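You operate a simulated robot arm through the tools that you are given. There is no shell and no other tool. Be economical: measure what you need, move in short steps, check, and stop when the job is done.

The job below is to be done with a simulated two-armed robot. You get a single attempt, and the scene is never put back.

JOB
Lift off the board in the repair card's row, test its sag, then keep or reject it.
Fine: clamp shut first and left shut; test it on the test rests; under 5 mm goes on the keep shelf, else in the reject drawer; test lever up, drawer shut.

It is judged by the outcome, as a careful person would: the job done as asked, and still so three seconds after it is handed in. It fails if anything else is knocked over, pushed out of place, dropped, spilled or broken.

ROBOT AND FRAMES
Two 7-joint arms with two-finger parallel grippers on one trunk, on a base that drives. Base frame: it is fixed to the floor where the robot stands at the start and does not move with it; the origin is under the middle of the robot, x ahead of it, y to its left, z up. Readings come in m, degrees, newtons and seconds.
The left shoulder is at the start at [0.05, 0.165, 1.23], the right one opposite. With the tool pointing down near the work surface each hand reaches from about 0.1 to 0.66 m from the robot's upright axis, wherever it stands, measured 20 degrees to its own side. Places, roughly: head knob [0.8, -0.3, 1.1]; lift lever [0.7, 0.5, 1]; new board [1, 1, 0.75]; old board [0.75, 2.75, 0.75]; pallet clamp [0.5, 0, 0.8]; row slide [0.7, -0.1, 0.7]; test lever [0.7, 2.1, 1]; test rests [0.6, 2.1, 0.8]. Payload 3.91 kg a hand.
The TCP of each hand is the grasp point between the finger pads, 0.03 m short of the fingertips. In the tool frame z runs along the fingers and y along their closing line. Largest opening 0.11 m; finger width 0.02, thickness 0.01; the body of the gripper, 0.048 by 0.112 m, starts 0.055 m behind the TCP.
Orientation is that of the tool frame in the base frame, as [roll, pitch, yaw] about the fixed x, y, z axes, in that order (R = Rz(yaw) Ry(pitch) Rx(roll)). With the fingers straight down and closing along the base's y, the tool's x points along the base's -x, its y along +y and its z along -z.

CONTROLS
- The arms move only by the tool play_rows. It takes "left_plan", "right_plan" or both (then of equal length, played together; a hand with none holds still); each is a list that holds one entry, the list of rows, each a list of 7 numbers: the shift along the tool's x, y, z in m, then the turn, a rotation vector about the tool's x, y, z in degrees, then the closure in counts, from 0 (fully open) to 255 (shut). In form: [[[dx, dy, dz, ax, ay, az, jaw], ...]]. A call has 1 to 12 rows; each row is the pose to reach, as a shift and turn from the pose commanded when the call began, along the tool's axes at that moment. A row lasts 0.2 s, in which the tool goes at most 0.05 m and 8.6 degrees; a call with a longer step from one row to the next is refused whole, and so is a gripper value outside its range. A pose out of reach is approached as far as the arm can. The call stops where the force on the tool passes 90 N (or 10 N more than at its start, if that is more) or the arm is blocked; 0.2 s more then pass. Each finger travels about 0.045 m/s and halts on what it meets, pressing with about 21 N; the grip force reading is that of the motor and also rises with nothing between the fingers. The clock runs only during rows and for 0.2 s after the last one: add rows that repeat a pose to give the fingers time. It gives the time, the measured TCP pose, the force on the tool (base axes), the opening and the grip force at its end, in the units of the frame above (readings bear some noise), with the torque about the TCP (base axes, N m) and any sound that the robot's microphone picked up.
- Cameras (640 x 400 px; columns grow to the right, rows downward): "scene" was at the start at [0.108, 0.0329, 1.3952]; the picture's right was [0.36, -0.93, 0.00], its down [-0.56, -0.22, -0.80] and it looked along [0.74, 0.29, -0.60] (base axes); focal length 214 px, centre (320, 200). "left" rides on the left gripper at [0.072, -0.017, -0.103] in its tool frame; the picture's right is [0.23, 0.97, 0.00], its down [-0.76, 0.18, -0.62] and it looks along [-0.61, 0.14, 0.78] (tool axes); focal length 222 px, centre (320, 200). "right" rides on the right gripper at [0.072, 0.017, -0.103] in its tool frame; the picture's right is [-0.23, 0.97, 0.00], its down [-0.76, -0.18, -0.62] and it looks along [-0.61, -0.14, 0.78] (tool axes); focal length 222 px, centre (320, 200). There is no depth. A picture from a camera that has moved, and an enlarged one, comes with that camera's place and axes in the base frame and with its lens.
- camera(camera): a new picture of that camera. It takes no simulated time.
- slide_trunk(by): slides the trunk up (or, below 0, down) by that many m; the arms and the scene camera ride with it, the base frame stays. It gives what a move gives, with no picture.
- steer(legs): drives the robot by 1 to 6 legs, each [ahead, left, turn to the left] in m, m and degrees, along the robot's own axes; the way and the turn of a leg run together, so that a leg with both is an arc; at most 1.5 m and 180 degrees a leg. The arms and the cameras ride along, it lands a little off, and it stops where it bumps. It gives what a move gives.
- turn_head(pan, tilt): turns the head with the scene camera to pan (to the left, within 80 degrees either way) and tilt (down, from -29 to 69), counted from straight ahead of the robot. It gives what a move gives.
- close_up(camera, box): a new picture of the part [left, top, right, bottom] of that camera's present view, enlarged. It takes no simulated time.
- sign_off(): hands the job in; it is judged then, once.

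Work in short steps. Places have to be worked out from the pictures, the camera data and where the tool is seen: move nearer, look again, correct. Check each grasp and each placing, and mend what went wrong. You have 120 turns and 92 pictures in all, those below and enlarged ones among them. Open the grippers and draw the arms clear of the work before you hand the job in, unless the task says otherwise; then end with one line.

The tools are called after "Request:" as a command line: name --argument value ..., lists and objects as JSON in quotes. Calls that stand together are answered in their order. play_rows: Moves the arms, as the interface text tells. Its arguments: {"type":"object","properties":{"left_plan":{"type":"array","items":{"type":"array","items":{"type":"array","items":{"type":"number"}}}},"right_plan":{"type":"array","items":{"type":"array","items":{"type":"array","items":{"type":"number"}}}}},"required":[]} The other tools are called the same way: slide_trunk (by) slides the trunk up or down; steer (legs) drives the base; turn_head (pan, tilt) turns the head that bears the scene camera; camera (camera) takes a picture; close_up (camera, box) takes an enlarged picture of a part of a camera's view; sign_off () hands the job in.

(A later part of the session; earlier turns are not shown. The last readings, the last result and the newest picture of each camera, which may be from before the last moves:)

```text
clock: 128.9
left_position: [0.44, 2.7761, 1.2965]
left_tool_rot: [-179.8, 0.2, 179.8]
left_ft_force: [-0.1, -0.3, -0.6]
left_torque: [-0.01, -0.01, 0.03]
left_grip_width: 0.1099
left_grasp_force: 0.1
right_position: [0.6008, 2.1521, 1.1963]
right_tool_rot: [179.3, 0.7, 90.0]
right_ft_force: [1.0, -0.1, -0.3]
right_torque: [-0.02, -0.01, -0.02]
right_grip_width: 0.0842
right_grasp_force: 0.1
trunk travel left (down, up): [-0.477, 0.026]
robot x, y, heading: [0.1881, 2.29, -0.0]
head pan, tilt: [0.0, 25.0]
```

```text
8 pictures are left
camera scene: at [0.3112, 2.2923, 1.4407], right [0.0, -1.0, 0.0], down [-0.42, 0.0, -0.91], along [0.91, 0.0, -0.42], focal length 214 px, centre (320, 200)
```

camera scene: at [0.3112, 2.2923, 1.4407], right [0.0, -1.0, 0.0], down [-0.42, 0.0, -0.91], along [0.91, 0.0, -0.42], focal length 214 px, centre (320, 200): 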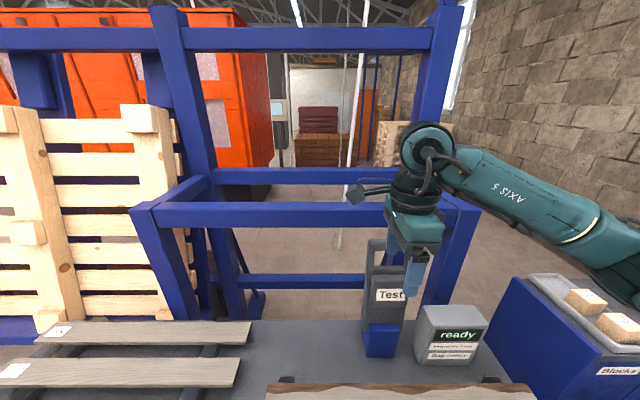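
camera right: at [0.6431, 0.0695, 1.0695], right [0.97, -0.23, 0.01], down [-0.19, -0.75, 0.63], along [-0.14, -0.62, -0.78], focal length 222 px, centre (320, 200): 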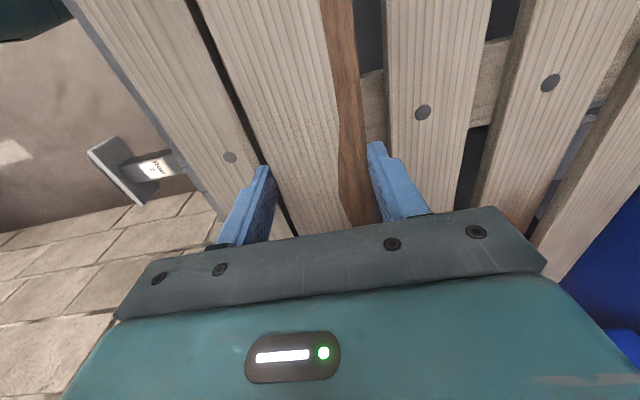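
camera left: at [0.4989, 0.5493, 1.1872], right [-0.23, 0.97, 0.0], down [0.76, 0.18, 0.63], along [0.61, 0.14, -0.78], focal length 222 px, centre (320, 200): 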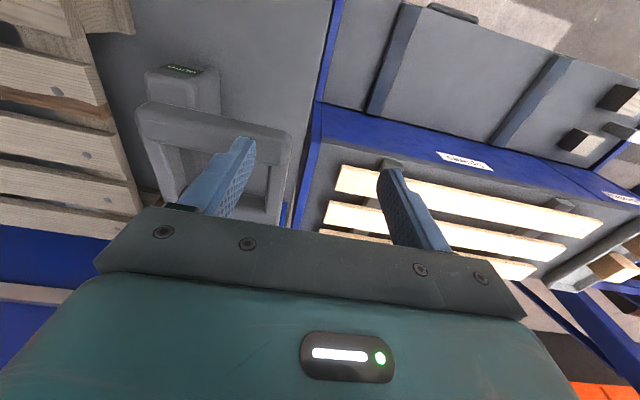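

One row was too long. Resend: move over the bar, descend astride it to z 1.128 and close.

Request:
play_rows --right_plan '[[[-0.01, 0.03, -0.01, 0, 0, 0, 90], [-0.02, 0.07, -0.01, 0, 0, 0, 90], [-0.03, 0.11, -0.01, 0, 0, 0, 90], [-0.03, 0.139, 0.0, 0, 0, 0, 90], [-0.03, 0.139, 0.035, 0, 0, 0, 90], [-0.03, 0.139, 0.068, 0, 0, 0, 90], [-0.03, 0.139, 0.068, 0, 0, 0, 255], [-0.03, 0.139, 0.068, 0, 0, 0, 255], [-0.03, 0.139, 0.068, 0, 0, 0, 255], [-0.03, 0.139, 0.068, 0, 0, 0, 255]]]'

```text
clock: 131.1
left_position: [0.4349, 2.7766, 1.2981]
left_tool_rot: [-179.9, 0.5, 179.8]
left_ft_force: [0.1, 0.0, 0.6]
left_torque: [0.01, -0.01, 0.01]
left_grip_width: 0.1097
left_grasp_force: 0.1
right_position: [0.7337, 2.1207, 1.1301]
right_tool_rot: [179.7, 0.8, 90.1]
right_ft_force: [-39.0, 0.8, -13.2]
right_torque: [-0.01, 0.63, -0.69]
right_grip_width: 0.0285
right_grasp_force: 44.9
trunk travel left (down, up): [-0.477, 0.026]
robot x, y, heading: [0.1933, 2.2935, -0.2]
head pan, tilt: [0.0, 25.0]
```

Gripped (28 mm). Swing the lever toward me and down on a ~0.235 m arc, turning the hand with it.

Request:
play_rows --right_plan '[[[0, -0.01, 0, 0, 0, 0, 255], [0, -0.0427, 0.0023, -8, 0, 0, 255], [0, -0.0748, 0.0091, -16, 0, 0, 255], [0, -0.1056, 0.0203, -24, 0, 0, 255], [0, -0.1345, 0.0357, -32, 0, 0, 255], [0, -0.1345, 0.0357, -32, 0, 0, 255]]]'

```text
clock: 132.5
left_position: [0.4336, 2.7764, 1.2977]
left_tool_rot: [-180.0, 0.5, 179.9]
left_ft_force: [-0.5, 0.3, 0.6]
left_torque: [0.0, -0.03, 0.04]
left_grip_width: 0.1099
left_grasp_force: 0.0
right_position: [0.6, 2.1221, 1.099]
right_tool_rot: [146.5, 0.4, 90.1]
right_ft_force: [-25.0, 2.3, 39.7]
right_torque: [1.0, 0.78, 0.02]
right_grip_width: 0.0287
right_grasp_force: 44.8
trunk travel left (down, up): [-0.477, 0.026]
robot x, y, heading: [0.1869, 2.2893, -0.0]
head pan, tilt: [0.0, 25.0]
```

The residual force is purely radial, so the arc radius is nearer 0.25 m. Continue the swing with that correction.

Request:
play_rows --right_plan '[[[0, -0.0357, -0.0052, -8, 0, 0, 255], [0, -0.0697, 0.0021, -16, 0, 0, 255], [0, -0.1029, 0.0137, -24, 0, 0, 255], [0, -0.1333, 0.0303, -32, 0, 0, 255], [0, -0.1333, 0.0303, -32, 0, 0, 255]]]'

```text
clock: 133.0
left_position: [0.4371, 2.7741, 1.2982]
left_tool_rot: [-179.9, 0.4, 179.8]
left_ft_force: [1.1, 0.4, 1.1]
left_torque: [0.01, 0.06, -0.01]
left_grip_width: 0.11
left_grasp_force: 0.1
right_position: [0.5815, 2.1216, 1.0873]
right_tool_rot: [135.2, 0.6, 89.8]
right_ft_force: [-32.5, -11.4, 44.2]
right_torque: [0.76, 0.79, 0.18]
right_grip_width: 0.0308
right_grasp_force: 45.2
right hand out of reach, approached as far as the arm can: row 1, 2
trunk travel left (down, up): [-0.477, 0.026]
robot x, y, heading: [0.1884, 2.2894, -0.3]
head pan, tilt: [0.0, 25.0]
stopped in row 2 (right hand): the force on the tool passed its limit at 116 N (the readings are from after the stop); the commanded pose is now the measured one
```

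The hand stalled at ~40° (reach limit or lever end). Look at lever and meter together.

Request:
close_up --camera "scene" --box '[250, 200, 540, 400]'

```text
2.00 times, centred on (395, 300) of scene
camera zoom: at [0.3053, 2.2916, 1.4412], right [0.0, -1.0, 0.0], down [-0.42, 0.0, -0.91], along [0.91, 0.0, -0.42], focal length 429 px, centre (170, 0)
```

zoom: 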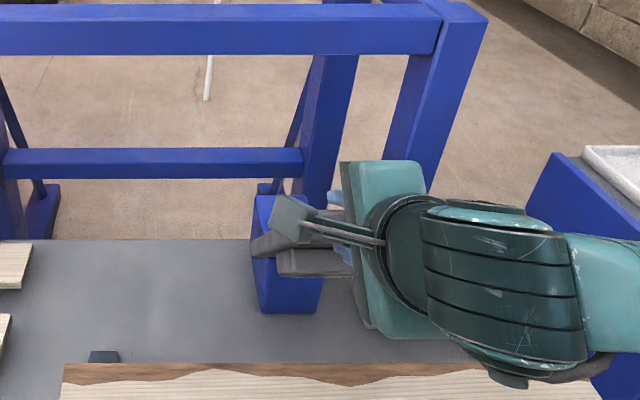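

The lever is partway down and the arm ran into its orientation limit. Continue without further turning, just pulling back-and-down along the arc.

Request:
play_rows --right_plan '[[[0, 0.002, -0.006, 0, 0, 0, 255], [0, -0.012, -0.005, 0, 0, 0, 255], [0, -0.026, -0.004, 0, 0, 0, 255], [0, -0.04, -0.002, 0, 0, 0, 255], [0, -0.054, 0.0, 0, 0, 0, 255]]]'

```text
clock: 134.2
left_position: [0.4338, 2.7743, 1.2988]
left_tool_rot: [-179.9, 0.5, 179.6]
left_ft_force: [-0.8, -0.4, -0.5]
left_torque: [0.03, 0.0, 0.01]
left_grip_width: 0.1102
left_grasp_force: 0.1
right_position: [0.5619, 2.1274, 1.0459]
right_tool_rot: [135.2, 0.6, 90.1]
right_ft_force: [-45.9, -15.2, 40.8]
right_torque: [0.1, 1.1, -0.41]
right_grip_width: 0.0275
right_grasp_force: 45.0
right hand out of reach, approached as far as the arm can: row 1, 2, 3, 4, 5
trunk travel left (down, up): [-0.477, 0.026]
robot x, y, heading: [0.1911, 2.2865, -0.6]
head pan, tilt: [0.0, 25.0]
stopped in row 5 (right hand): the force on the tool passed its limit at 95 N (the readings are from after the stop); the commanded pose is now the measured one
```

Forces remain purely radial — no end stop yet, the arm is just cramped. Backing the base 3 cm both relieves that and carries the lever on.

Request:
steer --legs '[[-0.035, 0, 0]]'

```text
clock: 135.0
left_position: [0.417, 2.7754, 1.2933]
left_tool_rot: [-179.9, -0.4, 179.9]
left_ft_force: [0.2, 0.6, -0.4]
left_torque: [0.0, 0.01, 0.02]
left_grip_width: 0.1102
left_grasp_force: 0.1
right_position: [0.5477, 2.1277, 1.0339]
right_tool_rot: [136.5, 0.8, 89.5]
right_ft_force: [39.0, 8.7, -39.5]
right_torque: [0.07, -1.17, -0.62]
right_grip_width: 0.0264
right_grasp_force: 45.3
trunk travel left (down, up): [-0.477, 0.026]
robot x, y, heading: [0.1572, 2.2909, -0.3]
head pan, tilt: [0.0, 25.0]
```

Now slightly outside the arc. Continue down and inward.

Request:
play_rows --right_plan '[[[0, -0.006, 0.014, -2, 0, 0, 255], [0, -0.017, 0.02, -4, 0, 0, 255], [0, -0.028, 0.026, -6, 0, 0, 255], [0, -0.039, 0.033, -8, 0, 0, 255]]]'

```text
clock: 135.9
left_position: [0.4032, 2.7681, 1.2994]
left_tool_rot: [180.0, 0.2, 179.4]
left_ft_force: [-0.6, 0.0, -0.2]
left_torque: [-0.04, 0.06, 0.01]
left_grip_width: 0.1101
left_grasp_force: 0.0
right_position: [0.5274, 2.1355, 1.01]
right_tool_rot: [131.4, -0.8, 87.5]
right_ft_force: [-30.5, -41.0, 22.6]
right_torque: [1.0, -1.21, 2.02]
right_grip_width: 0.0285
right_grasp_force: 44.7
right hand out of reach, approached as far as the arm can: row 2, 3, 4
trunk travel left (down, up): [-0.477, 0.026]
robot x, y, heading: [0.1549, 2.2855, -0.5]
head pan, tilt: [0.0, 25.0]
stopped in row 4 (right hand): the force on the tool passed its limit at 166 N (the readings are from after the stop); the commanded pose is now the measured one
```

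The force spiked (166 N) near 55–59°, likely the lever's end. Guide the lever back up and release it, then read the meter.

Request:
play_rows --right_plan '[[[0, 0.03, -0.012, 3, 0, 0, 255], [0, 0.0587, -0.0197, 7, 0, 0, 255], [0, 0.087, -0.0165, 12, 0, 0, 255], [0, 0.114, -0.0098, 17, 0, 0, 255], [0, 0.146, 0.004, 25, 0, 0, 255], [0, 0.177, 0.0197, 33, 0, 0, 255], [0, 0.202, 0.038, 40, 0, 0, 255], [0, 0.223, 0.0565, 46, 0, 0, 255], [0, 0.223, 0.0565, 46, 0, 0, 150], [0, 0.223, 0.0565, 46, 0, 0, 80]]]'

```text
clock: 138.1
left_position: [0.4112, 2.7735, 1.2955]
left_tool_rot: [-179.8, 0.0, 179.5]
left_ft_force: [1.3, 0.9, -0.1]
left_torque: [-0.02, 0.01, 0.0]
left_grip_width: 0.1098
left_grasp_force: 0.1
right_position: [0.7257, 2.1331, 1.1424]
right_tool_rot: [177.2, -1.2, 87.7]
right_ft_force: [0.5, -1.0, 3.8]
right_torque: [0.08, 0.08, 0.0]
right_grip_width: 0.0757
right_grasp_force: 0.0
trunk travel left (down, up): [-0.477, 0.026]
robot x, y, heading: [0.1603, 2.2886, -0.2]
head pan, tilt: [0.0, 25.0]
```

Released. Raise the hand off the bar and look at lever and meter.

Request:
play_rows --right_plan '[[[0, 0, -0.045, 0, 0, 0, 60], [0, -0.02, -0.085, 0, 0, 0, 60], [0.02, -0.06, -0.1, 0, 0, 0, 60], [0.05, -0.1, -0.1, 0, 0, 0, 60]]]'

Request:
close_up --camera "scene" --box '[250, 220, 530, 400]'

```text
clock: 139.1
left_position: [0.4077, 2.7743, 1.2955]
left_tool_rot: [-179.9, 0.2, 179.6]
left_ft_force: [0.0, -0.6, 0.2]
left_torque: [0.02, -0.05, 0.02]
left_grip_width: 0.1099
left_grasp_force: 0.1
right_position: [0.6192, 2.1849, 1.2334]
right_tool_rot: [177.5, -1.0, 88.1]
right_ft_force: [0.8, 0.1, -0.4]
right_torque: [0.0, -0.01, -0.03]
right_grip_width: 0.0843
right_grasp_force: 0.2
trunk travel left (down, up): [-0.477, 0.026]
robot x, y, heading: [0.1581, 2.2902, -0.1]
head pan, tilt: [0.0, 25.0]
```

```text
2.22 times, centred on (390, 310) of scene
camera zoom: at [0.2747, 2.2909, 1.4409], right [-0.01, -1.0, 0.0], down [-0.42, 0.0, -0.91], along [0.91, -0.01, -0.42], focal length 477 px, centre (164, -44)
```

zoom: 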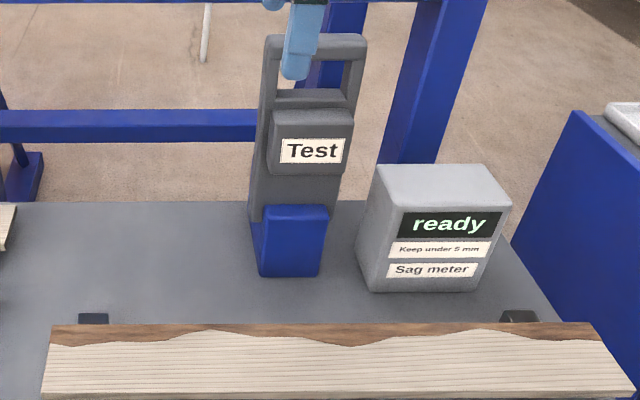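

The meter still reads "ready", so the lever must go fully down and be read while down. I'll shift the base right so the left hand can work the lever with the meter in view; right hand goes aside.

Request:
steer --legs '[[0, -0.29, 0], [0.035, 0, 0]]'

Request:
play_rows --left_plan '[[[-0.03, -0.03, 0.01, 0, 0, 0, 255], [-0.06, -0.065, 0.02, 0, 0, 0, 255], [-0.09, -0.1, 0.03, 0, 0, 0, 255], [-0.12, -0.135, 0.04, 0, 0, 0, 255], [-0.15, -0.17, 0.05, 0, 0, 0, 255], [-0.18, -0.205, 0.06, 0, 0, 0, 255], [-0.21, -0.24, 0.06, 0, 0, 0, 255], [-0.24, -0.275, 0.06, 0, 0, 0, 255], [-0.27, -0.31, 0.06, 0, 0, 0, 255], [-0.3, -0.34, 0.06, 0, 0, 0, 255], [-0.31, -0.363, 0.06, 0, 0, 0, 255]]]' --right_plan '[[[-0.02, -0.02, -0.01, 0, 0, 0, 60], [-0.04, -0.04, -0.02, 0, 0, 0, 60], [-0.06, -0.06, -0.03, 0, 0, 0, 60], [-0.08, -0.08, -0.04, 0, 0, 0, 60], [-0.1, -0.1, -0.05, 0, 0, 0, 60], [-0.12, -0.12, -0.05, 0, 0, 0, 60], [-0.14, -0.14, -0.05, 0, 0, 0, 60], [-0.16, -0.16, -0.05, 0, 0, 0, 60], [-0.18, -0.18, -0.05, 0, 0, 0, 60], [-0.2, -0.2, -0.05, 0, 0, 0, 60], [-0.22, -0.22, -0.05, 0, 0, 0, 60]]]'

```text
clock: 142.7
left_position: [0.441, 2.485, 1.2956]
left_tool_rot: [-179.9, 0.1, 179.7]
left_ft_force: [0.0, -0.5, 0.5]
left_torque: [-0.02, 0.05, 0.01]
left_grip_width: 0.1101
left_grasp_force: 0.1
right_position: [0.6536, 1.8968, 1.2309]
right_tool_rot: [177.5, -1.1, 88.1]
right_ft_force: [0.4, -0.3, 0.3]
right_torque: [-0.01, 0.02, -0.04]
right_grip_width: 0.0843
right_grasp_force: 0.1
trunk travel left (down, up): [-0.477, 0.026]
robot x, y, heading: [0.1909, 2.0059, -0.9]
head pan, tilt: [0.0, 25.0]
```

```text
clock: 145.1
left_position: [0.7015, 2.1735, 1.2264]
left_tool_rot: [-179.9, 0.1, 179.7]
left_ft_force: [0.0, -0.4, 0.4]
left_torque: [-0.01, 0.02, -0.01]
left_grip_width: 0.0
left_grasp_force: 21.3
left hand out of reach, approached as far as the arm can: row 9, 10, 11
right_position: [0.4225, 1.6813, 1.2651]
right_tool_rot: [177.8, -1.2, 88.2]
right_ft_force: [0.0, -1.1, 0.7]
right_torque: [0.04, -0.02, 0.04]
right_grip_width: 0.0839
right_grasp_force: 0.1
trunk travel left (down, up): [-0.477, 0.026]
robot x, y, heading: [0.1859, 2.0052, -0.5]
head pan, tilt: [0.0, 25.0]
```

The left hand reached [0.70, 2.17]; nudge the base 5 cm forward, then set the closed fingers behind the lever's top bar.

Request:
steer --legs '[[0.055, 0, 0.5]]'

Request:
play_rows --left_plan '[[[-0.005, -0.02, 0, 0, 0, 0, 255], [-0.01, -0.045, 0, 0, 0, 0, 255], [-0.01, -0.05, 0.03, 0, 0, 0, 255], [-0.01, -0.05, 0.07, 0, 0, 0, 255], [-0.01, -0.05, 0.11, 0, 0, 0, 255]]]'

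```text
clock: 146.1
left_position: [0.7389, 2.1925, 1.2256]
left_tool_rot: [-179.8, 0.1, -179.7]
left_ft_force: [0.3, 0.8, -0.1]
left_torque: [-0.06, 0.0, 0.0]
left_grip_width: 0.0001
left_grasp_force: 21.2
right_position: [0.4666, 1.6971, 1.2679]
right_tool_rot: [177.6, -1.0, 88.9]
right_ft_force: [-0.8, 0.7, -1.0]
right_torque: [-0.02, -0.02, 0.04]
right_grip_width: 0.0842
right_grasp_force: 0.0
trunk travel left (down, up): [-0.477, 0.026]
robot x, y, heading: [0.228, 2.0114, 0.4]
head pan, tilt: [0.0, 25.0]
stopped in leg 1: the robot was blocked; the commanded pose is now the measured one
```

```text
clock: 147.2
left_position: [0.7321, 2.1675, 1.1721]
left_tool_rot: [-178.7, 3.7, -179.4]
left_ft_force: [3.3, 6.0, 30.8]
left_torque: [0.23, 0.24, -0.46]
left_grip_width: 0.0003
left_grasp_force: 21.7
left hand out of reach, approached as far as the arm can: row 1, 2, 3, 4, 5
right_position: [0.4667, 1.6943, 1.2655]
right_tool_rot: [177.7, -1.2, 89.0]
right_ft_force: [1.0, 0.2, -0.8]
right_torque: [0.0, 0.06, 0.01]
right_grip_width: 0.0842
right_grasp_force: 0.0
trunk travel left (down, up): [-0.477, 0.026]
robot x, y, heading: [0.2287, 2.014, 0.5]
head pan, tilt: [0.0, 25.0]
stopped in row 5 (left hand): the force on the tool passed its limit at 116 N (the readings are from after the stop); the commanded pose is now the measured one
```

The fingertips landed on the lever's top; lift off, go round its left side at lower height (better reach), and slip in behind the bar.

Request:
play_rows --left_plan '[[[0, 0, -0.03, 0, 3.7, 0, 255], [0, 0.04, -0.035, 0, 3.7, 0, 255], [0, 0.085, -0.03, 0, 3.7, 0, 255], [-0.015, 0.085, 0.01, 0, 3.7, 0, 255], [-0.025, 0.085, 0.05, 0, 3.7, 0, 255], [-0.03, 0.085, 0.062, 0, 3.7, 0, 255], [-0.03, 0.05, 0.062, 0, 3.7, 0, 255], [-0.03, 0.01, 0.062, 0, 3.7, 0, 255], [-0.03, -0.035, 0.062, 0, 3.7, 0, 255]]]'

```text
clock: 149.2
left_position: [0.7256, 2.1897, 1.1134]
left_tool_rot: [-179.3, -0.9, -179.0]
left_ft_force: [-0.5, 40.2, 0.5]
left_torque: [-0.05, -0.03, -0.41]
left_grip_width: 0.0002
left_grasp_force: 20.8
left hand out of reach, approached as far as the arm can: row 1, 8, 9
right_position: [0.4689, 1.7011, 1.2693]
right_tool_rot: [177.6, -0.9, 89.1]
right_ft_force: [-1.5, -0.9, 0.3]
right_torque: [0.0, -0.04, 0.02]
right_grip_width: 0.0842
right_grasp_force: 0.1
trunk travel left (down, up): [-0.477, 0.026]
robot x, y, heading: [0.2284, 2.0129, 0.3]
head pan, tilt: [0.0, 25.0]
```

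The left wrist in this orientation can't get behind. Back away and turn it 90° (mirroring what worked for the right hand).

Request:
play_rows --left_plan '[[[0.01, 0.03, 0, 0, 0, 0, 255], [0.02, 0.07, 0, 0, 0, -8, 255], [0.02, 0.08, 0, 0, 0, -16, 255], [0.02, 0.08, 0, 0, 0, -24, 255], [0.02, 0.08, 0, 0, 0, -32, 255], [0.02, 0.08, 0, 0, 0, -40, 255], [0.02, 0.08, 0, 0, 0, -48, 255], [0.02, 0.08, 0, 0, 0, -56, 255], [0.02, 0.08, 0, 0, 0, -64, 255], [0.02, 0.08, 0, 0, 0, -72, 255], [0.02, 0.08, 0, 0, 0, -80, 255], [0.02, 0.08, 0, 0, 0, -88, 255]]]'

```text
clock: 151.8
left_position: [0.7046, 2.2571, 1.1165]
left_tool_rot: [179.2, -1.1, -91.4]
left_ft_force: [0.1, -1.3, -0.3]
left_torque: [-0.01, -0.01, -0.03]
left_grip_width: 0.0002
left_grasp_force: 21.6
right_position: [0.4664, 1.6954, 1.2665]
right_tool_rot: [177.6, -1.3, 89.0]
right_ft_force: [0.3, 0.8, 0.1]
right_torque: [0.02, -0.01, 0.01]
right_grip_width: 0.0844
right_grasp_force: 0.0
trunk travel left (down, up): [-0.477, 0.026]
robot x, y, heading: [0.2279, 2.0115, 0.4]
head pan, tilt: [0.0, 25.0]
```

Now move to x≈0.762 and slide in behind the bar.

Request:
play_rows --left_plan '[[[0, -0.02, 0, 0, 0, 0, 255], [0, -0.04, 0, 0, 0, 0, 255], [0, -0.06, 0.003, 0, 0, 0, 255], [0.04, -0.06, 0.006, 0, 0, 0, 255], [0.08, -0.061, 0.006, 0, 0, 0, 255], [0.12, -0.062, 0.006, 0, 0, 0, 255], [0.135, -0.062, 0.006, 0, 0, 0, 255]]]'

```text
clock: 153.4
left_position: [0.7206, 2.1725, 1.1232]
left_tool_rot: [179.3, -1.2, -91.6]
left_ft_force: [-0.5, -0.8, 0.5]
left_torque: [-0.04, -0.03, 0.01]
left_grip_width: 0.0
left_grasp_force: 20.8
left hand out of reach, approached as far as the arm can: row 5, 6, 7
right_position: [0.4662, 1.6952, 1.2664]
right_tool_rot: [177.6, -1.1, 89.0]
right_ft_force: [-1.1, 0.3, -0.3]
right_torque: [-0.01, 0.0, 0.01]
right_grip_width: 0.0841
right_grasp_force: 0.1
trunk travel left (down, up): [-0.477, 0.026]
robot x, y, heading: [0.2263, 2.0118, 0.4]
head pan, tilt: [0.0, 25.0]
```

The left arm needs more room to its own side: move the hand out, shift the base 0.12 m right, then go in again.

Request:
play_rows --left_plan '[[[-0.04, 0, 0, 0, 0, 0, 255], [-0.08, 0, 0, 0, 0, 0, 255], [-0.12, 0, 0, 0, 0, 0, 255], [-0.15, 0, 0, 0, 0, 0, 255]]]'

Request:
steer --legs '[[-0.01, -0.12, 0]]'

Request:
play_rows --left_plan '[[[0, -0.02, 0, 0, 0, 0, 255], [0, -0.04, 0.005, 0, 0, 0, 255], [0, -0.053, 0.01, 0, 0, 0, 255]]]'

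```text
clock: 154.4
left_position: [0.728, 2.3251, 1.119]
left_tool_rot: [179.2, -1.2, -91.6]
left_ft_force: [0.1, 0.1, 1.1]
left_torque: [-0.03, -0.03, -0.04]
left_grip_width: 0.0
left_grasp_force: 21.4
right_position: [0.4672, 1.694, 1.2673]
right_tool_rot: [177.5, -1.0, 89.0]
right_ft_force: [0.3, 0.3, -0.2]
right_torque: [-0.01, 0.0, -0.02]
right_grip_width: 0.0843
right_grasp_force: 0.2
trunk travel left (down, up): [-0.477, 0.026]
robot x, y, heading: [0.2304, 2.0129, 0.3]
head pan, tilt: [0.0, 25.0]
```

```text
clock: 155.2
left_position: [0.7253, 2.3245, 1.1191]
left_tool_rot: [179.2, -1.1, -91.6]
left_ft_force: [0.9, 0.7, 0.2]
left_torque: [0.02, 0.02, 0.01]
left_grip_width: 0.0005
left_grasp_force: 20.9
right_position: [0.4676, 1.693, 1.2663]
right_tool_rot: [177.6, -1.1, 89.1]
right_ft_force: [-0.5, 1.1, 0.8]
right_torque: [0.02, 0.01, -0.02]
right_grip_width: 0.084
right_grasp_force: 0.1
trunk travel left (down, up): [-0.477, 0.026]
robot x, y, heading: [0.2299, 2.01, 0.6]
head pan, tilt: [0.0, 25.0]
stopped in leg 1: the robot was blocked; the commanded pose is now the measured one
```

```text
clock: 156.2
left_position: [0.7594, 2.3227, 1.1151]
left_tool_rot: [178.3, -1.1, -90.9]
left_ft_force: [-51.7, -2.5, 25.0]
left_torque: [0.69, -4.86, 1.18]
left_grip_width: 0.0
left_grasp_force: 21.1
right_position: [0.4554, 1.6929, 1.2694]
right_tool_rot: [177.0, -1.3, 89.4]
right_ft_force: [-0.9, -0.8, -0.1]
right_torque: [0.03, 0.0, -0.01]
right_grip_width: 0.0845
right_grasp_force: 0.1
trunk travel left (down, up): [-0.477, 0.026]
robot x, y, heading: [0.2269, 2.0128, 1.1]
head pan, tilt: [0.0, 25.0]
stopped in row 3 (left hand): the force on the tool passed its limit at 91 N (the readings are from after the stop); the commanded pose is now the measured one
```

Blocked by the frame behind. New plan: right hand, tool kept vertical, one finger hooked in the loop behind the bar, palm pressing at the end. Retreat the left hand and reposition the base left (y≈2.42) so the meter stays visible.

Request:
play_rows --left_plan '[[[0, 0.03, 0, 0, 0, 0, 255], [0, 0.07, -0.02, 0, 0, 0, 255], [0, 0.11, -0.04, 0, 0, 0, 255], [-0.01, 0.15, -0.06, 0, 0, 0, 255], [-0.03, 0.19, -0.08, 0, 0, 0, 255], [-0.05, 0.23, -0.09, 0, 0, 0, 255]]]'

Request:
steer --legs '[[-0.08, 0, -1], [0, 0.4, 0], [0.05, 0, 0]]'

```text
clock: 157.6
left_position: [0.5475, 2.3798, 1.2061]
left_tool_rot: [178.0, -1.1, -91.2]
left_ft_force: [-0.7, 0.0, -0.5]
left_torque: [-0.05, -0.01, -0.01]
left_grip_width: 0.0
left_grasp_force: 21.7
right_position: [0.4656, 1.6953, 1.2672]
right_tool_rot: [177.6, -1.1, 89.2]
right_ft_force: [-0.7, 0.2, 0.5]
right_torque: [0.02, 0.02, -0.01]
right_grip_width: 0.0841
right_grasp_force: 0.1
trunk travel left (down, up): [-0.477, 0.026]
robot x, y, heading: [0.2292, 2.0116, 0.8]
head pan, tilt: [0.0, 25.0]
```

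```text
clock: 162.7
left_position: [0.5286, 2.7622, 1.2043]
left_tool_rot: [178.0, -1.0, -92.1]
left_ft_force: [0.4, -0.6, -0.3]
left_torque: [-0.03, 0.03, 0.01]
left_grip_width: 0.0001
left_grasp_force: 21.7
right_position: [0.4354, 2.0786, 1.2659]
right_tool_rot: [177.8, -1.2, 88.2]
right_ft_force: [-0.5, 0.2, -0.8]
right_torque: [-0.03, 0.01, -0.04]
right_grip_width: 0.0842
right_grasp_force: 0.0
trunk travel left (down, up): [-0.477, 0.026]
robot x, y, heading: [0.1988, 2.3998, -0.1]
head pan, tilt: [0.0, 25.0]
```

Move the open right jaws (76 mm) over the bar and lower astride it.

Request:
play_rows --right_plan '[[[0.01, 0.04, 0.01, 0, 0, -1, 80], [0.02, 0.08, 0.02, 0, 0, -1.8, 80], [0.03, 0.12, 0.03, 0, 0, -1.8, 80], [0.04, 0.16, 0.04, 0, 0, -1.8, 80], [0.045, 0.2, 0.05, 0, 0, -1.8, 80], [0.05, 0.24, 0.06, 0, 0, -1.8, 80], [0.052, 0.276, 0.066, 0, 0, -1.8, 80], [0.052, 0.276, 0.105, 0, 0, -1.8, 80], [0.052, 0.276, 0.144, 0, 0, -1.8, 80]]]'

```text
clock: 164.7
left_position: [0.5278, 2.761, 1.2041]
left_tool_rot: [178.0, -0.9, -92.2]
left_ft_force: [0.2, 0.3, -0.6]
left_torque: [-0.02, 0.01, 0.02]
left_grip_width: 0.0001
left_grasp_force: 20.4
right_position: [0.7177, 2.1241, 1.1349]
right_tool_rot: [177.6, -1.1, 90.1]
right_ft_force: [0.1, 0.3, -0.3]
right_torque: [0.02, 0.03, 0.0]
right_grip_width: 0.0754
right_grasp_force: 0.1
trunk travel left (down, up): [-0.477, 0.026]
robot x, y, heading: [0.1976, 2.398, -0.5]
head pan, tilt: [0.0, 25.0]
```

Astride the bar with no contact. Pull back and down along the arc with the hand vertical, to about 60°.

Request:
play_rows --right_plan '[[[0, -0.036, 0.003, 0, 0, 0, 80], [0, -0.072, 0.01, 0, 0, 0, 80], [0, -0.104, 0.023, 0, 0, 0, 80], [0, -0.132, 0.04, 0, 0, 0, 80], [0, -0.16, 0.062, 0, 0, 0, 80], [0, -0.184, 0.087, 0, 0, 0, 80], [0, -0.206, 0.117, 0, 0, 0, 80], [0, -0.2235, 0.147, 0, 0, 0, 80]]]'

```text
clock: 166.5
left_position: [0.5272, 2.7613, 1.2054]
left_tool_rot: [178.0, -0.9, -92.2]
left_ft_force: [0.0, 0.8, 0.2]
left_torque: [-0.01, 0.01, 0.02]
left_grip_width: 0.0
left_grasp_force: 21.2
right_position: [0.4988, 2.1279, 0.9764]
right_tool_rot: [177.5, -1.1, 90.2]
right_ft_force: [-0.2, 0.4, -0.4]
right_torque: [-0.04, 0.01, -0.03]
right_grip_width: 0.0755
right_grasp_force: 0.1
trunk travel left (down, up): [-0.477, 0.026]
robot x, y, heading: [0.1973, 2.3991, -0.4]
head pan, tilt: [0.0, 25.0]
```

Almost no resistance. Continue to the end of the arc, then look.

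Request:
play_rows --right_plan '[[[0, -0.0145, 0.032, 0, 0, 0, 80], [0, -0.025, 0.064, 0, 0, 0, 80], [0, -0.0305, 0.098, 0, 0, 0, 80], [0, -0.0335, 0.13, 0, 0, 0, 80]]]'

Request:
close_up --camera "scene" --box '[290, 200, 570, 400]'

```text
clock: 167.1
left_position: [0.5258, 2.763, 1.2059]
left_tool_rot: [178.1, -1.2, -92.1]
left_ft_force: [1.2, -0.4, 0.7]
left_torque: [0.03, 0.03, 0.0]
left_grip_width: 0.0002
left_grasp_force: 21.0
right_position: [0.4798, 2.1294, 0.9248]
right_tool_rot: [176.5, -0.8, 90.2]
right_ft_force: [-7.1, 0.4, 44.3]
right_torque: [-0.4, 2.08, -0.43]
right_grip_width: 0.078
right_grasp_force: 2.3
trunk travel left (down, up): [-0.477, 0.026]
robot x, y, heading: [0.1986, 2.3986, -0.1]
head pan, tilt: [0.0, 25.0]
stopped in row 3 (right hand): the force on the tool passed its limit at 140 N (the readings are from after the stop); the commanded pose is now the measured one
```

```text
2.00 times, centred on (430, 300) of scene
camera zoom: at [0.3162, 2.3996, 1.4416], right [-0.01, -1.0, 0.0], down [-0.42, 0.0, -0.91], along [0.91, -0.01, -0.42], focal length 429 px, centre (100, 0)
```

zoom: 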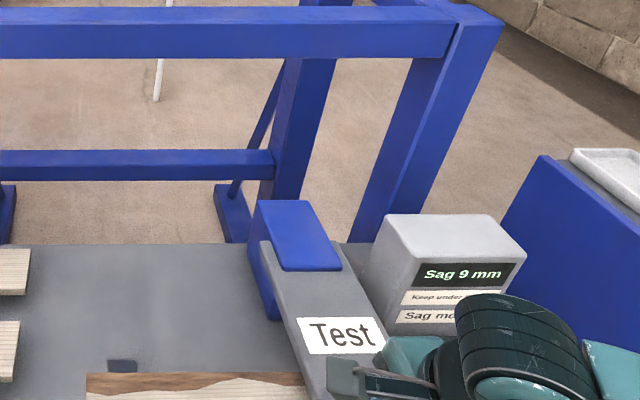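

Meter reads "Sag 9 mm" — so it must be rejected. Guide the lever back up the same way and check by closing on the bar at the top.

Request:
play_rows --right_plan '[[[0, 0.01, -0.03, 0, 0, 0, 80], [0, 0.019, -0.052, 0, 0, 0, 80], [0, 0.036, -0.082, 0, 0, 0, 80], [0, 0.056, -0.11, 0, 0, 0, 80], [0, 0.08, -0.133, 0, 0, 0, 80], [0, 0.108, -0.157, 0, 0, 0, 80], [0, 0.138, -0.176, 0, 0, 0, 80], [0, 0.167, -0.19, 0, 0, 0, 80], [0, 0.2, -0.2, 0, 0, 0, 80], [0, 0.24, -0.205, 0, 0, 0, 80], [0, 0.24, -0.205, 0, 0, 0, 255], [0, 0.24, -0.205, 0, 0, 0, 255]]]'

```text
clock: 169.7
left_position: [0.5283, 2.7612, 1.2048]
left_tool_rot: [178.0, -1.0, -92.1]
left_ft_force: [0.3, 0.3, -0.3]
left_torque: [-0.02, 0.03, 0.03]
left_grip_width: 0.0
left_grasp_force: 21.4
right_position: [0.7101, 2.125, 1.1403]
right_tool_rot: [176.6, -0.7, 90.0]
right_ft_force: [0.0, 0.3, 0.2]
right_torque: [0.01, 0.0, -0.03]
right_grip_width: 0.0225
right_grasp_force: 0.0
trunk travel left (down, up): [-0.477, 0.026]
robot x, y, heading: [0.196, 2.3959, -0.2]
head pan, tilt: [0.0, 25.0]
```

The jaws passed 28 mm without meeting the bar. Look where the lever is.

Request:
close_up --camera "scene" --box '[290, 200, 570, 400]'

```text
2.00 times, centred on (430, 300) of scene
camera zoom: at [0.3182, 2.3987, 1.4407], right [-0.01, -1.0, 0.0], down [-0.42, 0.0, -0.91], along [0.91, -0.01, -0.42], focal length 429 px, centre (100, 0)
```

zoom: 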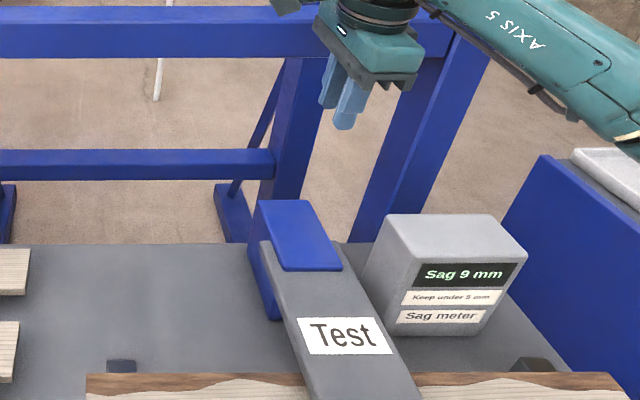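

The lever stays where it's left, so I must lift it: go back over its bar (~[0.493, 2.127, 0.953]) with a 24° tilt, and grip it.

Request:
play_rows --right_plan '[[[0, -0.045, 0.0, 0, 0, 0, 80], [0, -0.09, 0.0, -6, 0, 0, 80], [0, -0.135, 0.0, -12, 0, 0, 80], [0, -0.18, 0.005, -18, 0, 0, 80], [0, -0.22, 0.025, -22, 0, 0, 80], [0, -0.226, 0.07, -22, 0, 0, 80], [0, -0.226, 0.115, -22, 0, 0, 80], [0, -0.226, 0.15, -22, 0, 0, 80], [0, -0.226, 0.176, -22, 0, 0, 80], [0, -0.226, 0.176, -22, 0, 0, 255], [0, -0.226, 0.176, -22, 0, 0, 255], [0, -0.226, 0.176, -22, 0, 0, 255]]]'

```text
clock: 172.3
left_position: [0.5279, 2.762, 1.2047]
left_tool_rot: [178.0, -1.1, -92.2]
left_ft_force: [0.3, 0.0, -0.9]
left_torque: [0.02, -0.01, 0.01]
left_grip_width: 0.0
left_grasp_force: 21.0
right_position: [0.5005, 2.1257, 0.9428]
right_tool_rot: [154.8, -0.8, 90.1]
right_ft_force: [0.6, -0.8, -0.6]
right_torque: [0.01, 0.03, -0.02]
right_grip_width: 0.0044
right_grasp_force: 0.1
right hand out of reach, approached as far as the arm can: row 4, 5, 6, 7, 8, 9, 10, 11, 12
trunk travel left (down, up): [-0.477, 0.026]
robot x, y, heading: [0.1984, 2.3977, -0.2]
head pan, tilt: [0.0, 25.0]
```

Nothing between the jaws: the bar must be lower (lever fully horizontal, bar ≈ [0.477, 2.12, 0.88]). Straighten, open, lower onto it and close.

Request:
play_rows --right_plan '[[[0, -0.0053, -0.0357, 0, 0, 0, 80], [0, -0.0053, -0.0357, 8, 0, 0, 80], [0, -0.0053, -0.0357, 16, 0, 0, 80], [0, -0.0213, -0.03, 24, 0, 0, 80], [0, -0.0213, -0.01, 25, 0, 0, 80], [0, -0.0341, 0.0171, 25, 0, 0, 80], [0, -0.046, 0.0425, 25, 0, 0, 80], [0, -0.046, 0.0425, 25, 0, 0, 255], [0, -0.046, 0.0425, 25, 0, 0, 255], [0, -0.046, 0.0425, 25, 0, 0, 255]]]'

```text
clock: 173.8
left_position: [0.526, 2.7614, 1.2068]
left_tool_rot: [178.2, -1.0, -92.2]
left_ft_force: [0.5, -0.6, -0.2]
left_torque: [0.03, 0.04, -0.03]
left_grip_width: 0.0
left_grasp_force: 21.3
right_position: [0.4801, 2.1262, 0.9234]
right_tool_rot: [178.9, -0.7, 90.0]
right_ft_force: [-8.5, 0.8, 44.3]
right_torque: [-0.43, 2.06, -0.36]
right_grip_width: 0.0792
right_grasp_force: 3.6
right hand out of reach, approached as far as the arm can: row 1, 2
trunk travel left (down, up): [-0.477, 0.026]
robot x, y, heading: [0.1952, 2.4001, -0.5]
head pan, tilt: [0.0, 25.0]
stopped in row 7 (right hand): the force on the tool passed its limit at 130 N (the readings are from after the stop); the commanded pose is now the measured one
```

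The torque shows the front fingertip standing on the bar, so the bar is nearer, x≈0.43. Raise, back the base 5 cm (carrying the hand to x≈0.43), then lower and close.

Request:
play_rows --right_plan '[[[0, 0, -0.02, 0, 0, 0, 80], [0, 0, -0.04, 0, 0, 0, 80]]]'

Request:
steer --legs '[[-0.05, 0, 0.3]]'

Request:
play_rows --right_plan '[[[0, 0, 0.025, 0, 0, 0, 80], [0, 0, 0.045, 0, 0, 0, 80], [0, 0, 0.062, 0, 0, 0, 80], [0, 0, 0.078, 0, 0, 0, 80], [0, 0, 0.078, 0, 0, 0, 255], [0, 0, 0.078, 0, 0, 0, 255], [0, 0, 0.078, 0, 0, 0, 255], [0, 0, 0.078, 0, 0, 0, 255]]]'

```text
clock: 174.4
left_position: [0.5275, 2.7602, 1.2039]
left_tool_rot: [178.0, -1.1, -92.2]
left_ft_force: [0.4, 1.0, 0.7]
left_torque: [0.0, 0.02, -0.03]
left_grip_width: 0.0
left_grasp_force: 21.2
right_position: [0.4795, 2.1255, 0.9601]
right_tool_rot: [179.0, -0.6, 90.1]
right_ft_force: [-0.1, -0.4, 0.0]
right_torque: [0.0, 0.01, 0.01]
right_grip_width: 0.0753
right_grasp_force: 0.1
trunk travel left (down, up): [-0.477, 0.026]
robot x, y, heading: [0.1965, 2.3969, -0.3]
head pan, tilt: [0.0, 25.0]
```

```text
clock: 175.3
left_position: [0.4749, 2.7617, 1.2054]
left_tool_rot: [178.1, -1.1, -91.9]
left_ft_force: [0.6, -0.1, 0.2]
left_torque: [-0.02, -0.04, -0.01]
left_grip_width: 0.0
left_grasp_force: 21.1
right_position: [0.4291, 2.125, 0.96]
right_tool_rot: [178.8, -0.5, 90.5]
right_ft_force: [-0.7, -1.2, -0.1]
right_torque: [0.0, -0.02, 0.01]
right_grip_width: 0.0757
right_grasp_force: 0.1
trunk travel left (down, up): [-0.477, 0.026]
robot x, y, heading: [0.1493, 2.3988, -0.3]
head pan, tilt: [0.0, 25.0]
```

```text
clock: 177.1
left_position: [0.4799, 2.7628, 1.203]
left_tool_rot: [177.9, -1.1, -91.9]
left_ft_force: [0.4, -0.3, 0.2]
left_torque: [-0.01, -0.01, -0.01]
left_grip_width: 0.0
left_grasp_force: 20.7
right_position: [0.4391, 2.1271, 0.8817]
right_tool_rot: [178.2, -0.7, 90.3]
right_ft_force: [42.7, 6.4, -7.5]
right_torque: [-0.24, 0.68, -0.25]
right_grip_width: 0.0528
right_grasp_force: 21.5
trunk travel left (down, up): [-0.477, 0.026]
robot x, y, heading: [0.1497, 2.3958, 0.1]
head pan, tilt: [0.0, 25.0]
```

Gripped the bar. Lift along the arc, tilting the hand partly with it.

Request:
play_rows --right_plan '[[[0, 0.012, -0.003, 0, 0, 0, 255], [0, 0.0148, -0.0397, 6, 0, 0, 255], [0, 0.023, -0.0786, 12, 0, 0, 255], [0, 0.0366, -0.1159, 18, 0, 0, 255], [0, 0.0553, -0.151, 24, 0, 0, 255], [0, 0.0787, -0.1832, 30, 0, 0, 255]]]'

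```text
clock: 178.5
left_position: [0.4805, 2.7624, 1.2027]
left_tool_rot: [177.7, -1.1, -92.1]
left_ft_force: [0.0, 0.4, 0.3]
left_torque: [-0.05, -0.01, 0.0]
left_grip_width: 0.0001
left_grasp_force: 21.5
right_position: [0.5145, 2.1245, 1.0624]
right_tool_rot: [-150.8, -0.5, 90.2]
right_ft_force: [28.5, 13.1, -36.2]
right_torque: [-0.37, 0.8, 0.06]
right_grip_width: 0.0547
right_grasp_force: 21.6
trunk travel left (down, up): [-0.477, 0.026]
robot x, y, heading: [0.1499, 2.396, 0.2]
head pan, tilt: [0.0, 25.0]
```

Still holding it at ~40° elevation. Continue along the arc to upright.

Request:
play_rows --right_plan '[[[0, 0.0222, -0.0403, 0, 0, 0, 255], [0, 0.0428, -0.0827, 0, 0, 0, 200], [0, 0.0703, -0.1208, 0, 0, 0, 180], [0, 0.0876, -0.137, 0, 0, 0, 160], [0, 0.1048, -0.1536, -6, 0, 0, 160], [0, 0.124, -0.167, -12, 0, 0, 160], [0, 0.1433, -0.1801, -18, 0, 0, 160], [0, 0.154, -0.186, -22, 0, 0, 160]]]'

Request:
close_up --camera "scene" --box '[290, 180, 570, 400]'

```text
clock: 180.3
left_position: [0.4759, 2.7632, 1.2056]
left_tool_rot: [178.0, -0.9, -92.0]
left_ft_force: [0.6, 0.0, 0.0]
left_torque: [0.02, -0.04, 0.0]
left_grip_width: 0.0001
left_grasp_force: 21.1
right_position: [0.732, 2.1263, 1.1534]
right_tool_rot: [-173.0, -0.6, 90.4]
right_ft_force: [0.3, 0.2, 0.3]
right_torque: [-0.02, 0.0, -0.02]
right_grip_width: 0.0412
right_grasp_force: 0.1
trunk travel left (down, up): [-0.477, 0.026]
robot x, y, heading: [0.1511, 2.3932, -0.1]
head pan, tilt: [0.0, 25.0]
```

```text
1.82 times, centred on (430, 290) of scene
camera zoom: at [0.2675, 2.3989, 1.4407], right [0.0, -1.0, 0.0], down [-0.42, 0.0, -0.91], along [0.91, 0.0, -0.42], focal length 390 px, centre (120, 36)
```

zoom: 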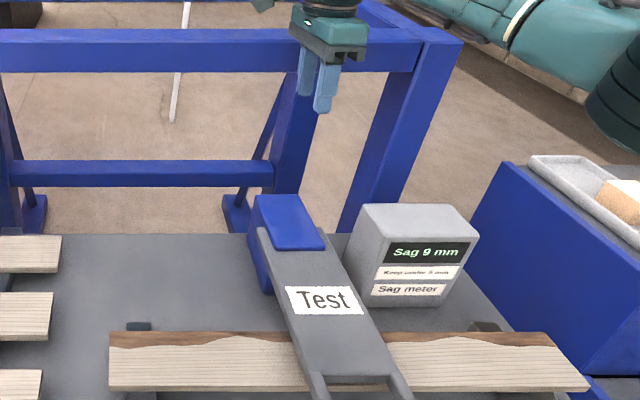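

The lever slipped back down because the fingers were leaning the wrong way. Go back to its bar (x≈0.445, z≈0.88) with the hand upright and grip again.

Request:
play_rows --right_plan '[[[0, -0.0369, 0.0276, -3, 0, 0, 80], [0, -0.0739, 0.0551, -7, 0, 0, 80], [0, -0.1108, 0.0827, -7, 0, 0, 80], [0, -0.1477, 0.1103, -7, 0, 0, 80], [0, -0.1846, 0.1379, -7, 0, 0, 80], [0, -0.2216, 0.1654, -7, 0, 0, 80], [0, -0.2585, 0.193, -7, 0, 0, 80], [0, -0.2563, 0.23, -7, 0, 0, 80], [0, -0.254, 0.267, -7, 0, 0, 80], [0, -0.2518, 0.304, -7, 0, 0, 80], [0, -0.2518, 0.304, -7, 0, 0, 255], [0, -0.2518, 0.304, -7, 0, 0, 255]]]'

```text
clock: 182.9
left_position: [0.4778, 2.7624, 1.2042]
left_tool_rot: [177.9, -1.0, -91.9]
left_ft_force: [-0.1, 0.3, 0.4]
left_torque: [-0.02, -0.02, -0.01]
left_grip_width: 0.0
left_grasp_force: 22.0
right_position: [0.4491, 2.1272, 0.8821]
right_tool_rot: [179.6, -0.5, 90.3]
right_ft_force: [21.6, 3.5, -6.4]
right_torque: [-0.14, 0.33, -0.17]
right_grip_width: 0.0323
right_grasp_force: 10.1
trunk travel left (down, up): [-0.477, 0.026]
robot x, y, heading: [0.1469, 2.3939, -0.1]
head pan, tilt: [0.0, 25.0]
```

Gripped. Lift through the whole arc in one go with the hand near upright and the grip kept shut.

Request:
play_rows --right_plan '[[[0, 0.004, 0, 0, 0, 0, 255], [0, 0.0067, -0.0383, 2, 0, 0, 255], [0, 0.0147, -0.0758, 2, 0, 0, 255], [0, 0.0278, -0.1119, 0, 0, 0, 255], [0, 0.0458, -0.1457, -4, 0, 0, 255], [0, 0.0683, -0.1768, -8, 0, 0, 255], [0, 0.095, -0.2044, -12, 0, 0, 255], [0, 0.1252, -0.228, -14, 0, 0, 255], [0, 0.1584, -0.2472, -14, 0, 0, 255], [0, 0.194, -0.2615, -12, 0, 0, 255], [0, 0.2312, -0.2708, -8, 0, 0, 255], [0, 0.2754, -0.2748, -4, 0, 0, 255]]]'

```text
clock: 185.5
left_position: [0.479, 2.761, 1.2025]
left_tool_rot: [177.8, -1.0, -92.0]
left_ft_force: [0.0, -0.1, -0.4]
left_torque: [0.0, 0.03, 0.0]
left_grip_width: 0.0
left_grasp_force: 20.9
right_position: [0.7231, 2.1262, 1.1499]
right_tool_rot: [177.2, -0.4, 90.3]
right_ft_force: [-7.8, 5.7, -38.1]
right_torque: [0.03, 1.13, -0.65]
right_grip_width: 0.0287
right_grasp_force: 45.1
trunk travel left (down, up): [-0.477, 0.026]
robot x, y, heading: [0.1441, 2.3986, -0.0]
head pan, tilt: [0.0, 25.0]
```

The lever is upright with its bar in the jaws (28.7 mm). Nudge it home, release, and move over the board.

Request:
play_rows --right_plan '[[[0, 0.012, 0, 0, 0, 0, 255], [0, 0.01, 0, 0, 0, 0, 150], [0, 0.01, 0, 0, 0, 0, 80], [0, 0.01, -0.04, 0, 0, 0, 80], [0, 0.01, -0.08, 0, 0, 0, 85], [0, -0.03, -0.08, 0, 0, 0, 85], [-0.004, -0.07, -0.07, 0, 0, 0, 85], [-0.008, -0.11, -0.045, 0, 0, 0, 85], [-0.012, -0.145, -0.012, 0, 0, 0, 85], [-0.012, -0.168, 0.03, 0, 0, 0, 85], [-0.012, -0.17, 0.075, 0, 0, 0, 85], [-0.012, -0.17, 0.12, 0, 0, 0, 85]]]'

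Request:
camera --camera "right"

```text
clock: 188.1
left_position: [0.475, 2.7617, 1.2049]
left_tool_rot: [178.0, -1.1, -92.0]
left_ft_force: [0.0, 0.3, -0.9]
left_torque: [-0.02, 0.02, 0.0]
left_grip_width: 0.0001
left_grasp_force: 21.2
right_position: [0.559, 2.1127, 1.0269]
right_tool_rot: [176.0, -0.7, 90.4]
right_ft_force: [-0.2, -1.0, 0.5]
right_torque: [0.0, 0.02, 0.03]
right_grip_width: 0.0735
right_grasp_force: 0.1
trunk travel left (down, up): [-0.477, 0.026]
robot x, y, heading: [0.1486, 2.3962, 0.1]
head pan, tilt: [0.0, 25.0]
```

```text
2 pictures are left
camera right: at [0.5685, 2.1846, 1.1288], right [0.97, -0.22, 0.07], down [-0.22, -0.77, 0.6], along [-0.08, -0.6, -0.8], focal length 222 px, centre (320, 200)
```

right: 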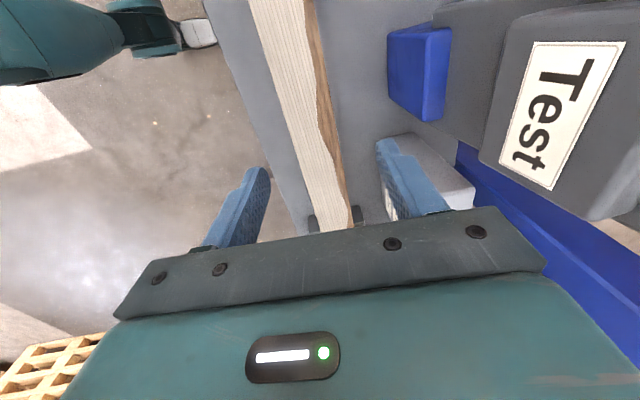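

Lever is up and the board lies centred under the jaws (x≈0.551). Descend, grip and lift it.

Request:
play_rows --right_plan '[[[0, -0.008, 0.03, 4, 0, 0, 85], [0, -0.0194, 0.07, 4, 0, 0, 85], [0, -0.0194, 0.11, 4, 0, 0, 85], [0, -0.0194, 0.145, 4, 0, 0, 85], [0, -0.0194, 0.163, 4, 0, 0, 85], [0, -0.0194, 0.163, 4, 0, 0, 255], [0, -0.0194, 0.163, 4, 0, 0, 255], [0, -0.0194, 0.163, 4, 0, 0, 255], [0, -0.0194, 0.13, 4, 0, 0, 255], [0, -0.0194, 0.085, 4, 0, 0, 255], [0, -0.0194, 0.04, 4, 0, 0, 255], [0, -0.0194, 0.0, 4, 0, 0, 255]]]'

```text
clock: 190.7
left_position: [0.4755, 2.7631, 1.2049]
left_tool_rot: [178.0, -1.0, -92.1]
left_ft_force: [0.1, -0.2, -1.0]
left_torque: [-0.01, 0.02, 0.0]
left_grip_width: 0.0001
left_grasp_force: 20.9
right_position: [0.5384, 2.1147, 1.0258]
right_tool_rot: [-179.9, -0.5, 90.3]
right_ft_force: [-0.1, -0.3, -2.7]
right_torque: [0.02, 0.01, -0.01]
right_grip_width: 0.0599
right_grasp_force: 21.1
trunk travel left (down, up): [-0.477, 0.026]
robot x, y, heading: [0.146, 2.3992, -0.1]
head pan, tilt: [0.0, 25.0]
```

Board held level. The Reject drawer's handle triangulates to about [0.41, 0.95, 0.30]. Drive there (left hand will open it) and lower the trunk 0.42 m.

Request:
steer --legs '[[-0.376, 0, 0], [0, -0.8, 0], [0, -0.8, 0]]'

Request:
slide_trunk --by -0.42

```text
clock: 207.2
left_position: [0.101, 1.1544, 1.2041]
left_tool_rot: [178.0, -1.0, -90.9]
left_ft_force: [-0.3, -0.8, -0.3]
left_torque: [0.01, 0.04, 0.02]
left_grip_width: 0.0002
left_grasp_force: 20.5
right_position: [0.1746, 0.5089, 1.025]
right_tool_rot: [-180.0, -0.7, 91.3]
right_ft_force: [-0.2, 0.2, -2.5]
right_torque: [0.03, -0.03, 0.03]
right_grip_width: 0.0599
right_grasp_force: 21.0
trunk travel left (down, up): [-0.477, 0.026]
robot x, y, heading: [-0.221, 0.7836, 0.9]
head pan, tilt: [0.0, 25.0]
```

```text
refused: -0.42 is not a number from -0.4 to 0.4
```

Lower the trunk 0.4 m, then bring the opened left hand to a spot above the handle, [0.36, 0.955, 0.46], and look.

Request:
slide_trunk --by -0.4

Request:
play_rows --left_plan '[[[0.02, -0.026, 0.034, 0, 0, 0, 0], [0.04, -0.052, 0.069, 0, 0, 0, 0], [0.06, -0.078, 0.103, 0, 0, 0, 0], [0.08, -0.104, 0.138, 0, 0, 0, 0], [0.1, -0.13, 0.172, 0, 0, 0, 0], [0.12, -0.156, 0.206, 0, 0, 0, 0], [0.14, -0.182, 0.241, 0, 0, 0, 0], [0.16, -0.208, 0.275, 0, 0, 0, 0], [0.18, -0.234, 0.31, 0, 0, 0, 0], [0.2, -0.26, 0.344, 0, 0, 0, 0]]]'

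Request:
camera --camera "left"

```text
clock: 211.1
left_position: [0.1011, 1.154, 0.8052]
left_tool_rot: [177.9, -0.9, -91.0]
left_ft_force: [-0.5, 0.6, 0.4]
left_torque: [0.04, -0.01, -0.02]
left_grip_width: 0.0001
left_grasp_force: 21.0
right_position: [0.1749, 0.5074, 0.6258]
right_tool_rot: [-180.0, -0.6, 91.3]
right_ft_force: [-0.5, -0.2, -3.3]
right_torque: [0.04, -0.01, 0.02]
right_grip_width: 0.0599
right_grasp_force: 21.0
trunk travel left (down, up): [-0.077, 0.426]
robot x, y, heading: [-0.2166, 0.7863, 0.9]
head pan, tilt: [0.0, 25.0]
```

```text
clock: 213.3
left_position: [0.249, 1.0227, 0.5733]
left_tool_rot: [178.1, -1.0, -91.0]
left_ft_force: [-0.2, 0.1, -0.3]
left_torque: [0.0, 0.0, 0.01]
left_grip_width: 0.1098
left_grasp_force: 0.1
left hand out of reach, approached as far as the arm can: row 7, 8, 9, 10
right_position: [0.175, 0.5081, 0.624]
right_tool_rot: [180.0, -0.6, 91.3]
right_ft_force: [-0.7, 0.5, -3.3]
right_torque: [0.02, -0.01, 0.04]
right_grip_width: 0.0595
right_grasp_force: 20.4
trunk travel left (down, up): [-0.077, 0.426]
robot x, y, heading: [-0.2204, 0.7807, 0.7]
head pan, tilt: [0.0, 25.0]
```

```text
1 pictures are left
camera left: at [0.2677, 0.952, 0.6766], right [-0.98, -0.21, 0.04], down [-0.14, 0.78, 0.61], along [-0.16, 0.6, -0.79], focal length 222 px, centre (320, 200)
```

left: 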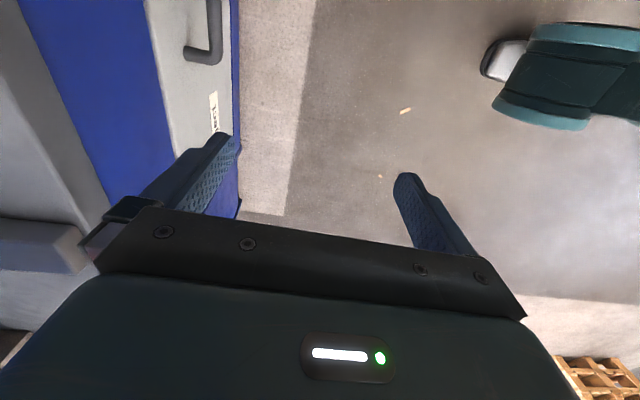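

From this view the handle bar is at x≈0.394 (y 0.89–1.01) with the drawer face at x≈0.428; I'll hook the rear finger in that gap (finger centre x≈0.415). Drive 0.1 m forward, then descend.

Request:
steer --legs '[[0.1, 0, 0]]'

Request:
play_rows --left_plan '[[[0.02, 0, 0.03, 0, 0, 0, 0], [0.04, 0, 0.065, 0, 0, 0, 0], [0.06, 0, 0.105, 0, 0, 0, 0], [0.072, 0, 0.15, 0, 0, 0, 0], [0.072, 0, 0.19, 0, 0, 0, 0]]]'

```text
clock: 214.4
left_position: [0.3468, 1.0259, 0.5717]
left_tool_rot: [178.1, -1.1, -90.9]
left_ft_force: [0.2, -0.5, 1.0]
left_torque: [0.0, -0.01, -0.01]
left_grip_width: 0.1101
left_grasp_force: 0.2
right_position: [0.2737, 0.511, 0.625]
right_tool_rot: [-180.0, -0.5, 91.4]
right_ft_force: [0.0, -0.1, -1.8]
right_torque: [0.01, -0.03, 0.03]
right_grip_width: 0.0595
right_grasp_force: 20.9
trunk travel left (down, up): [-0.077, 0.426]
robot x, y, heading: [-0.1225, 0.7881, 1.0]
head pan, tilt: [0.0, 25.0]
```

```text
clock: 215.6
left_position: [0.278, 1.0298, 0.5224]
left_tool_rot: [178.2, -1.1, -90.9]
left_ft_force: [0.2, 0.4, 0.6]
left_torque: [0.04, 0.01, -0.01]
left_grip_width: 0.1103
left_grasp_force: 0.0
left hand out of reach, approached as far as the arm can: row 1, 2, 3, 4, 5
right_position: [0.273, 0.5103, 0.6255]
right_tool_rot: [179.9, -0.6, 91.4]
right_ft_force: [0.3, 0.0, -1.7]
right_torque: [0.0, 0.02, -0.02]
right_grip_width: 0.0595
right_grasp_force: 21.1
trunk travel left (down, up): [-0.077, 0.426]
robot x, y, heading: [-0.1242, 0.7873, 1.0]
head pan, tilt: [0.0, 25.0]
```

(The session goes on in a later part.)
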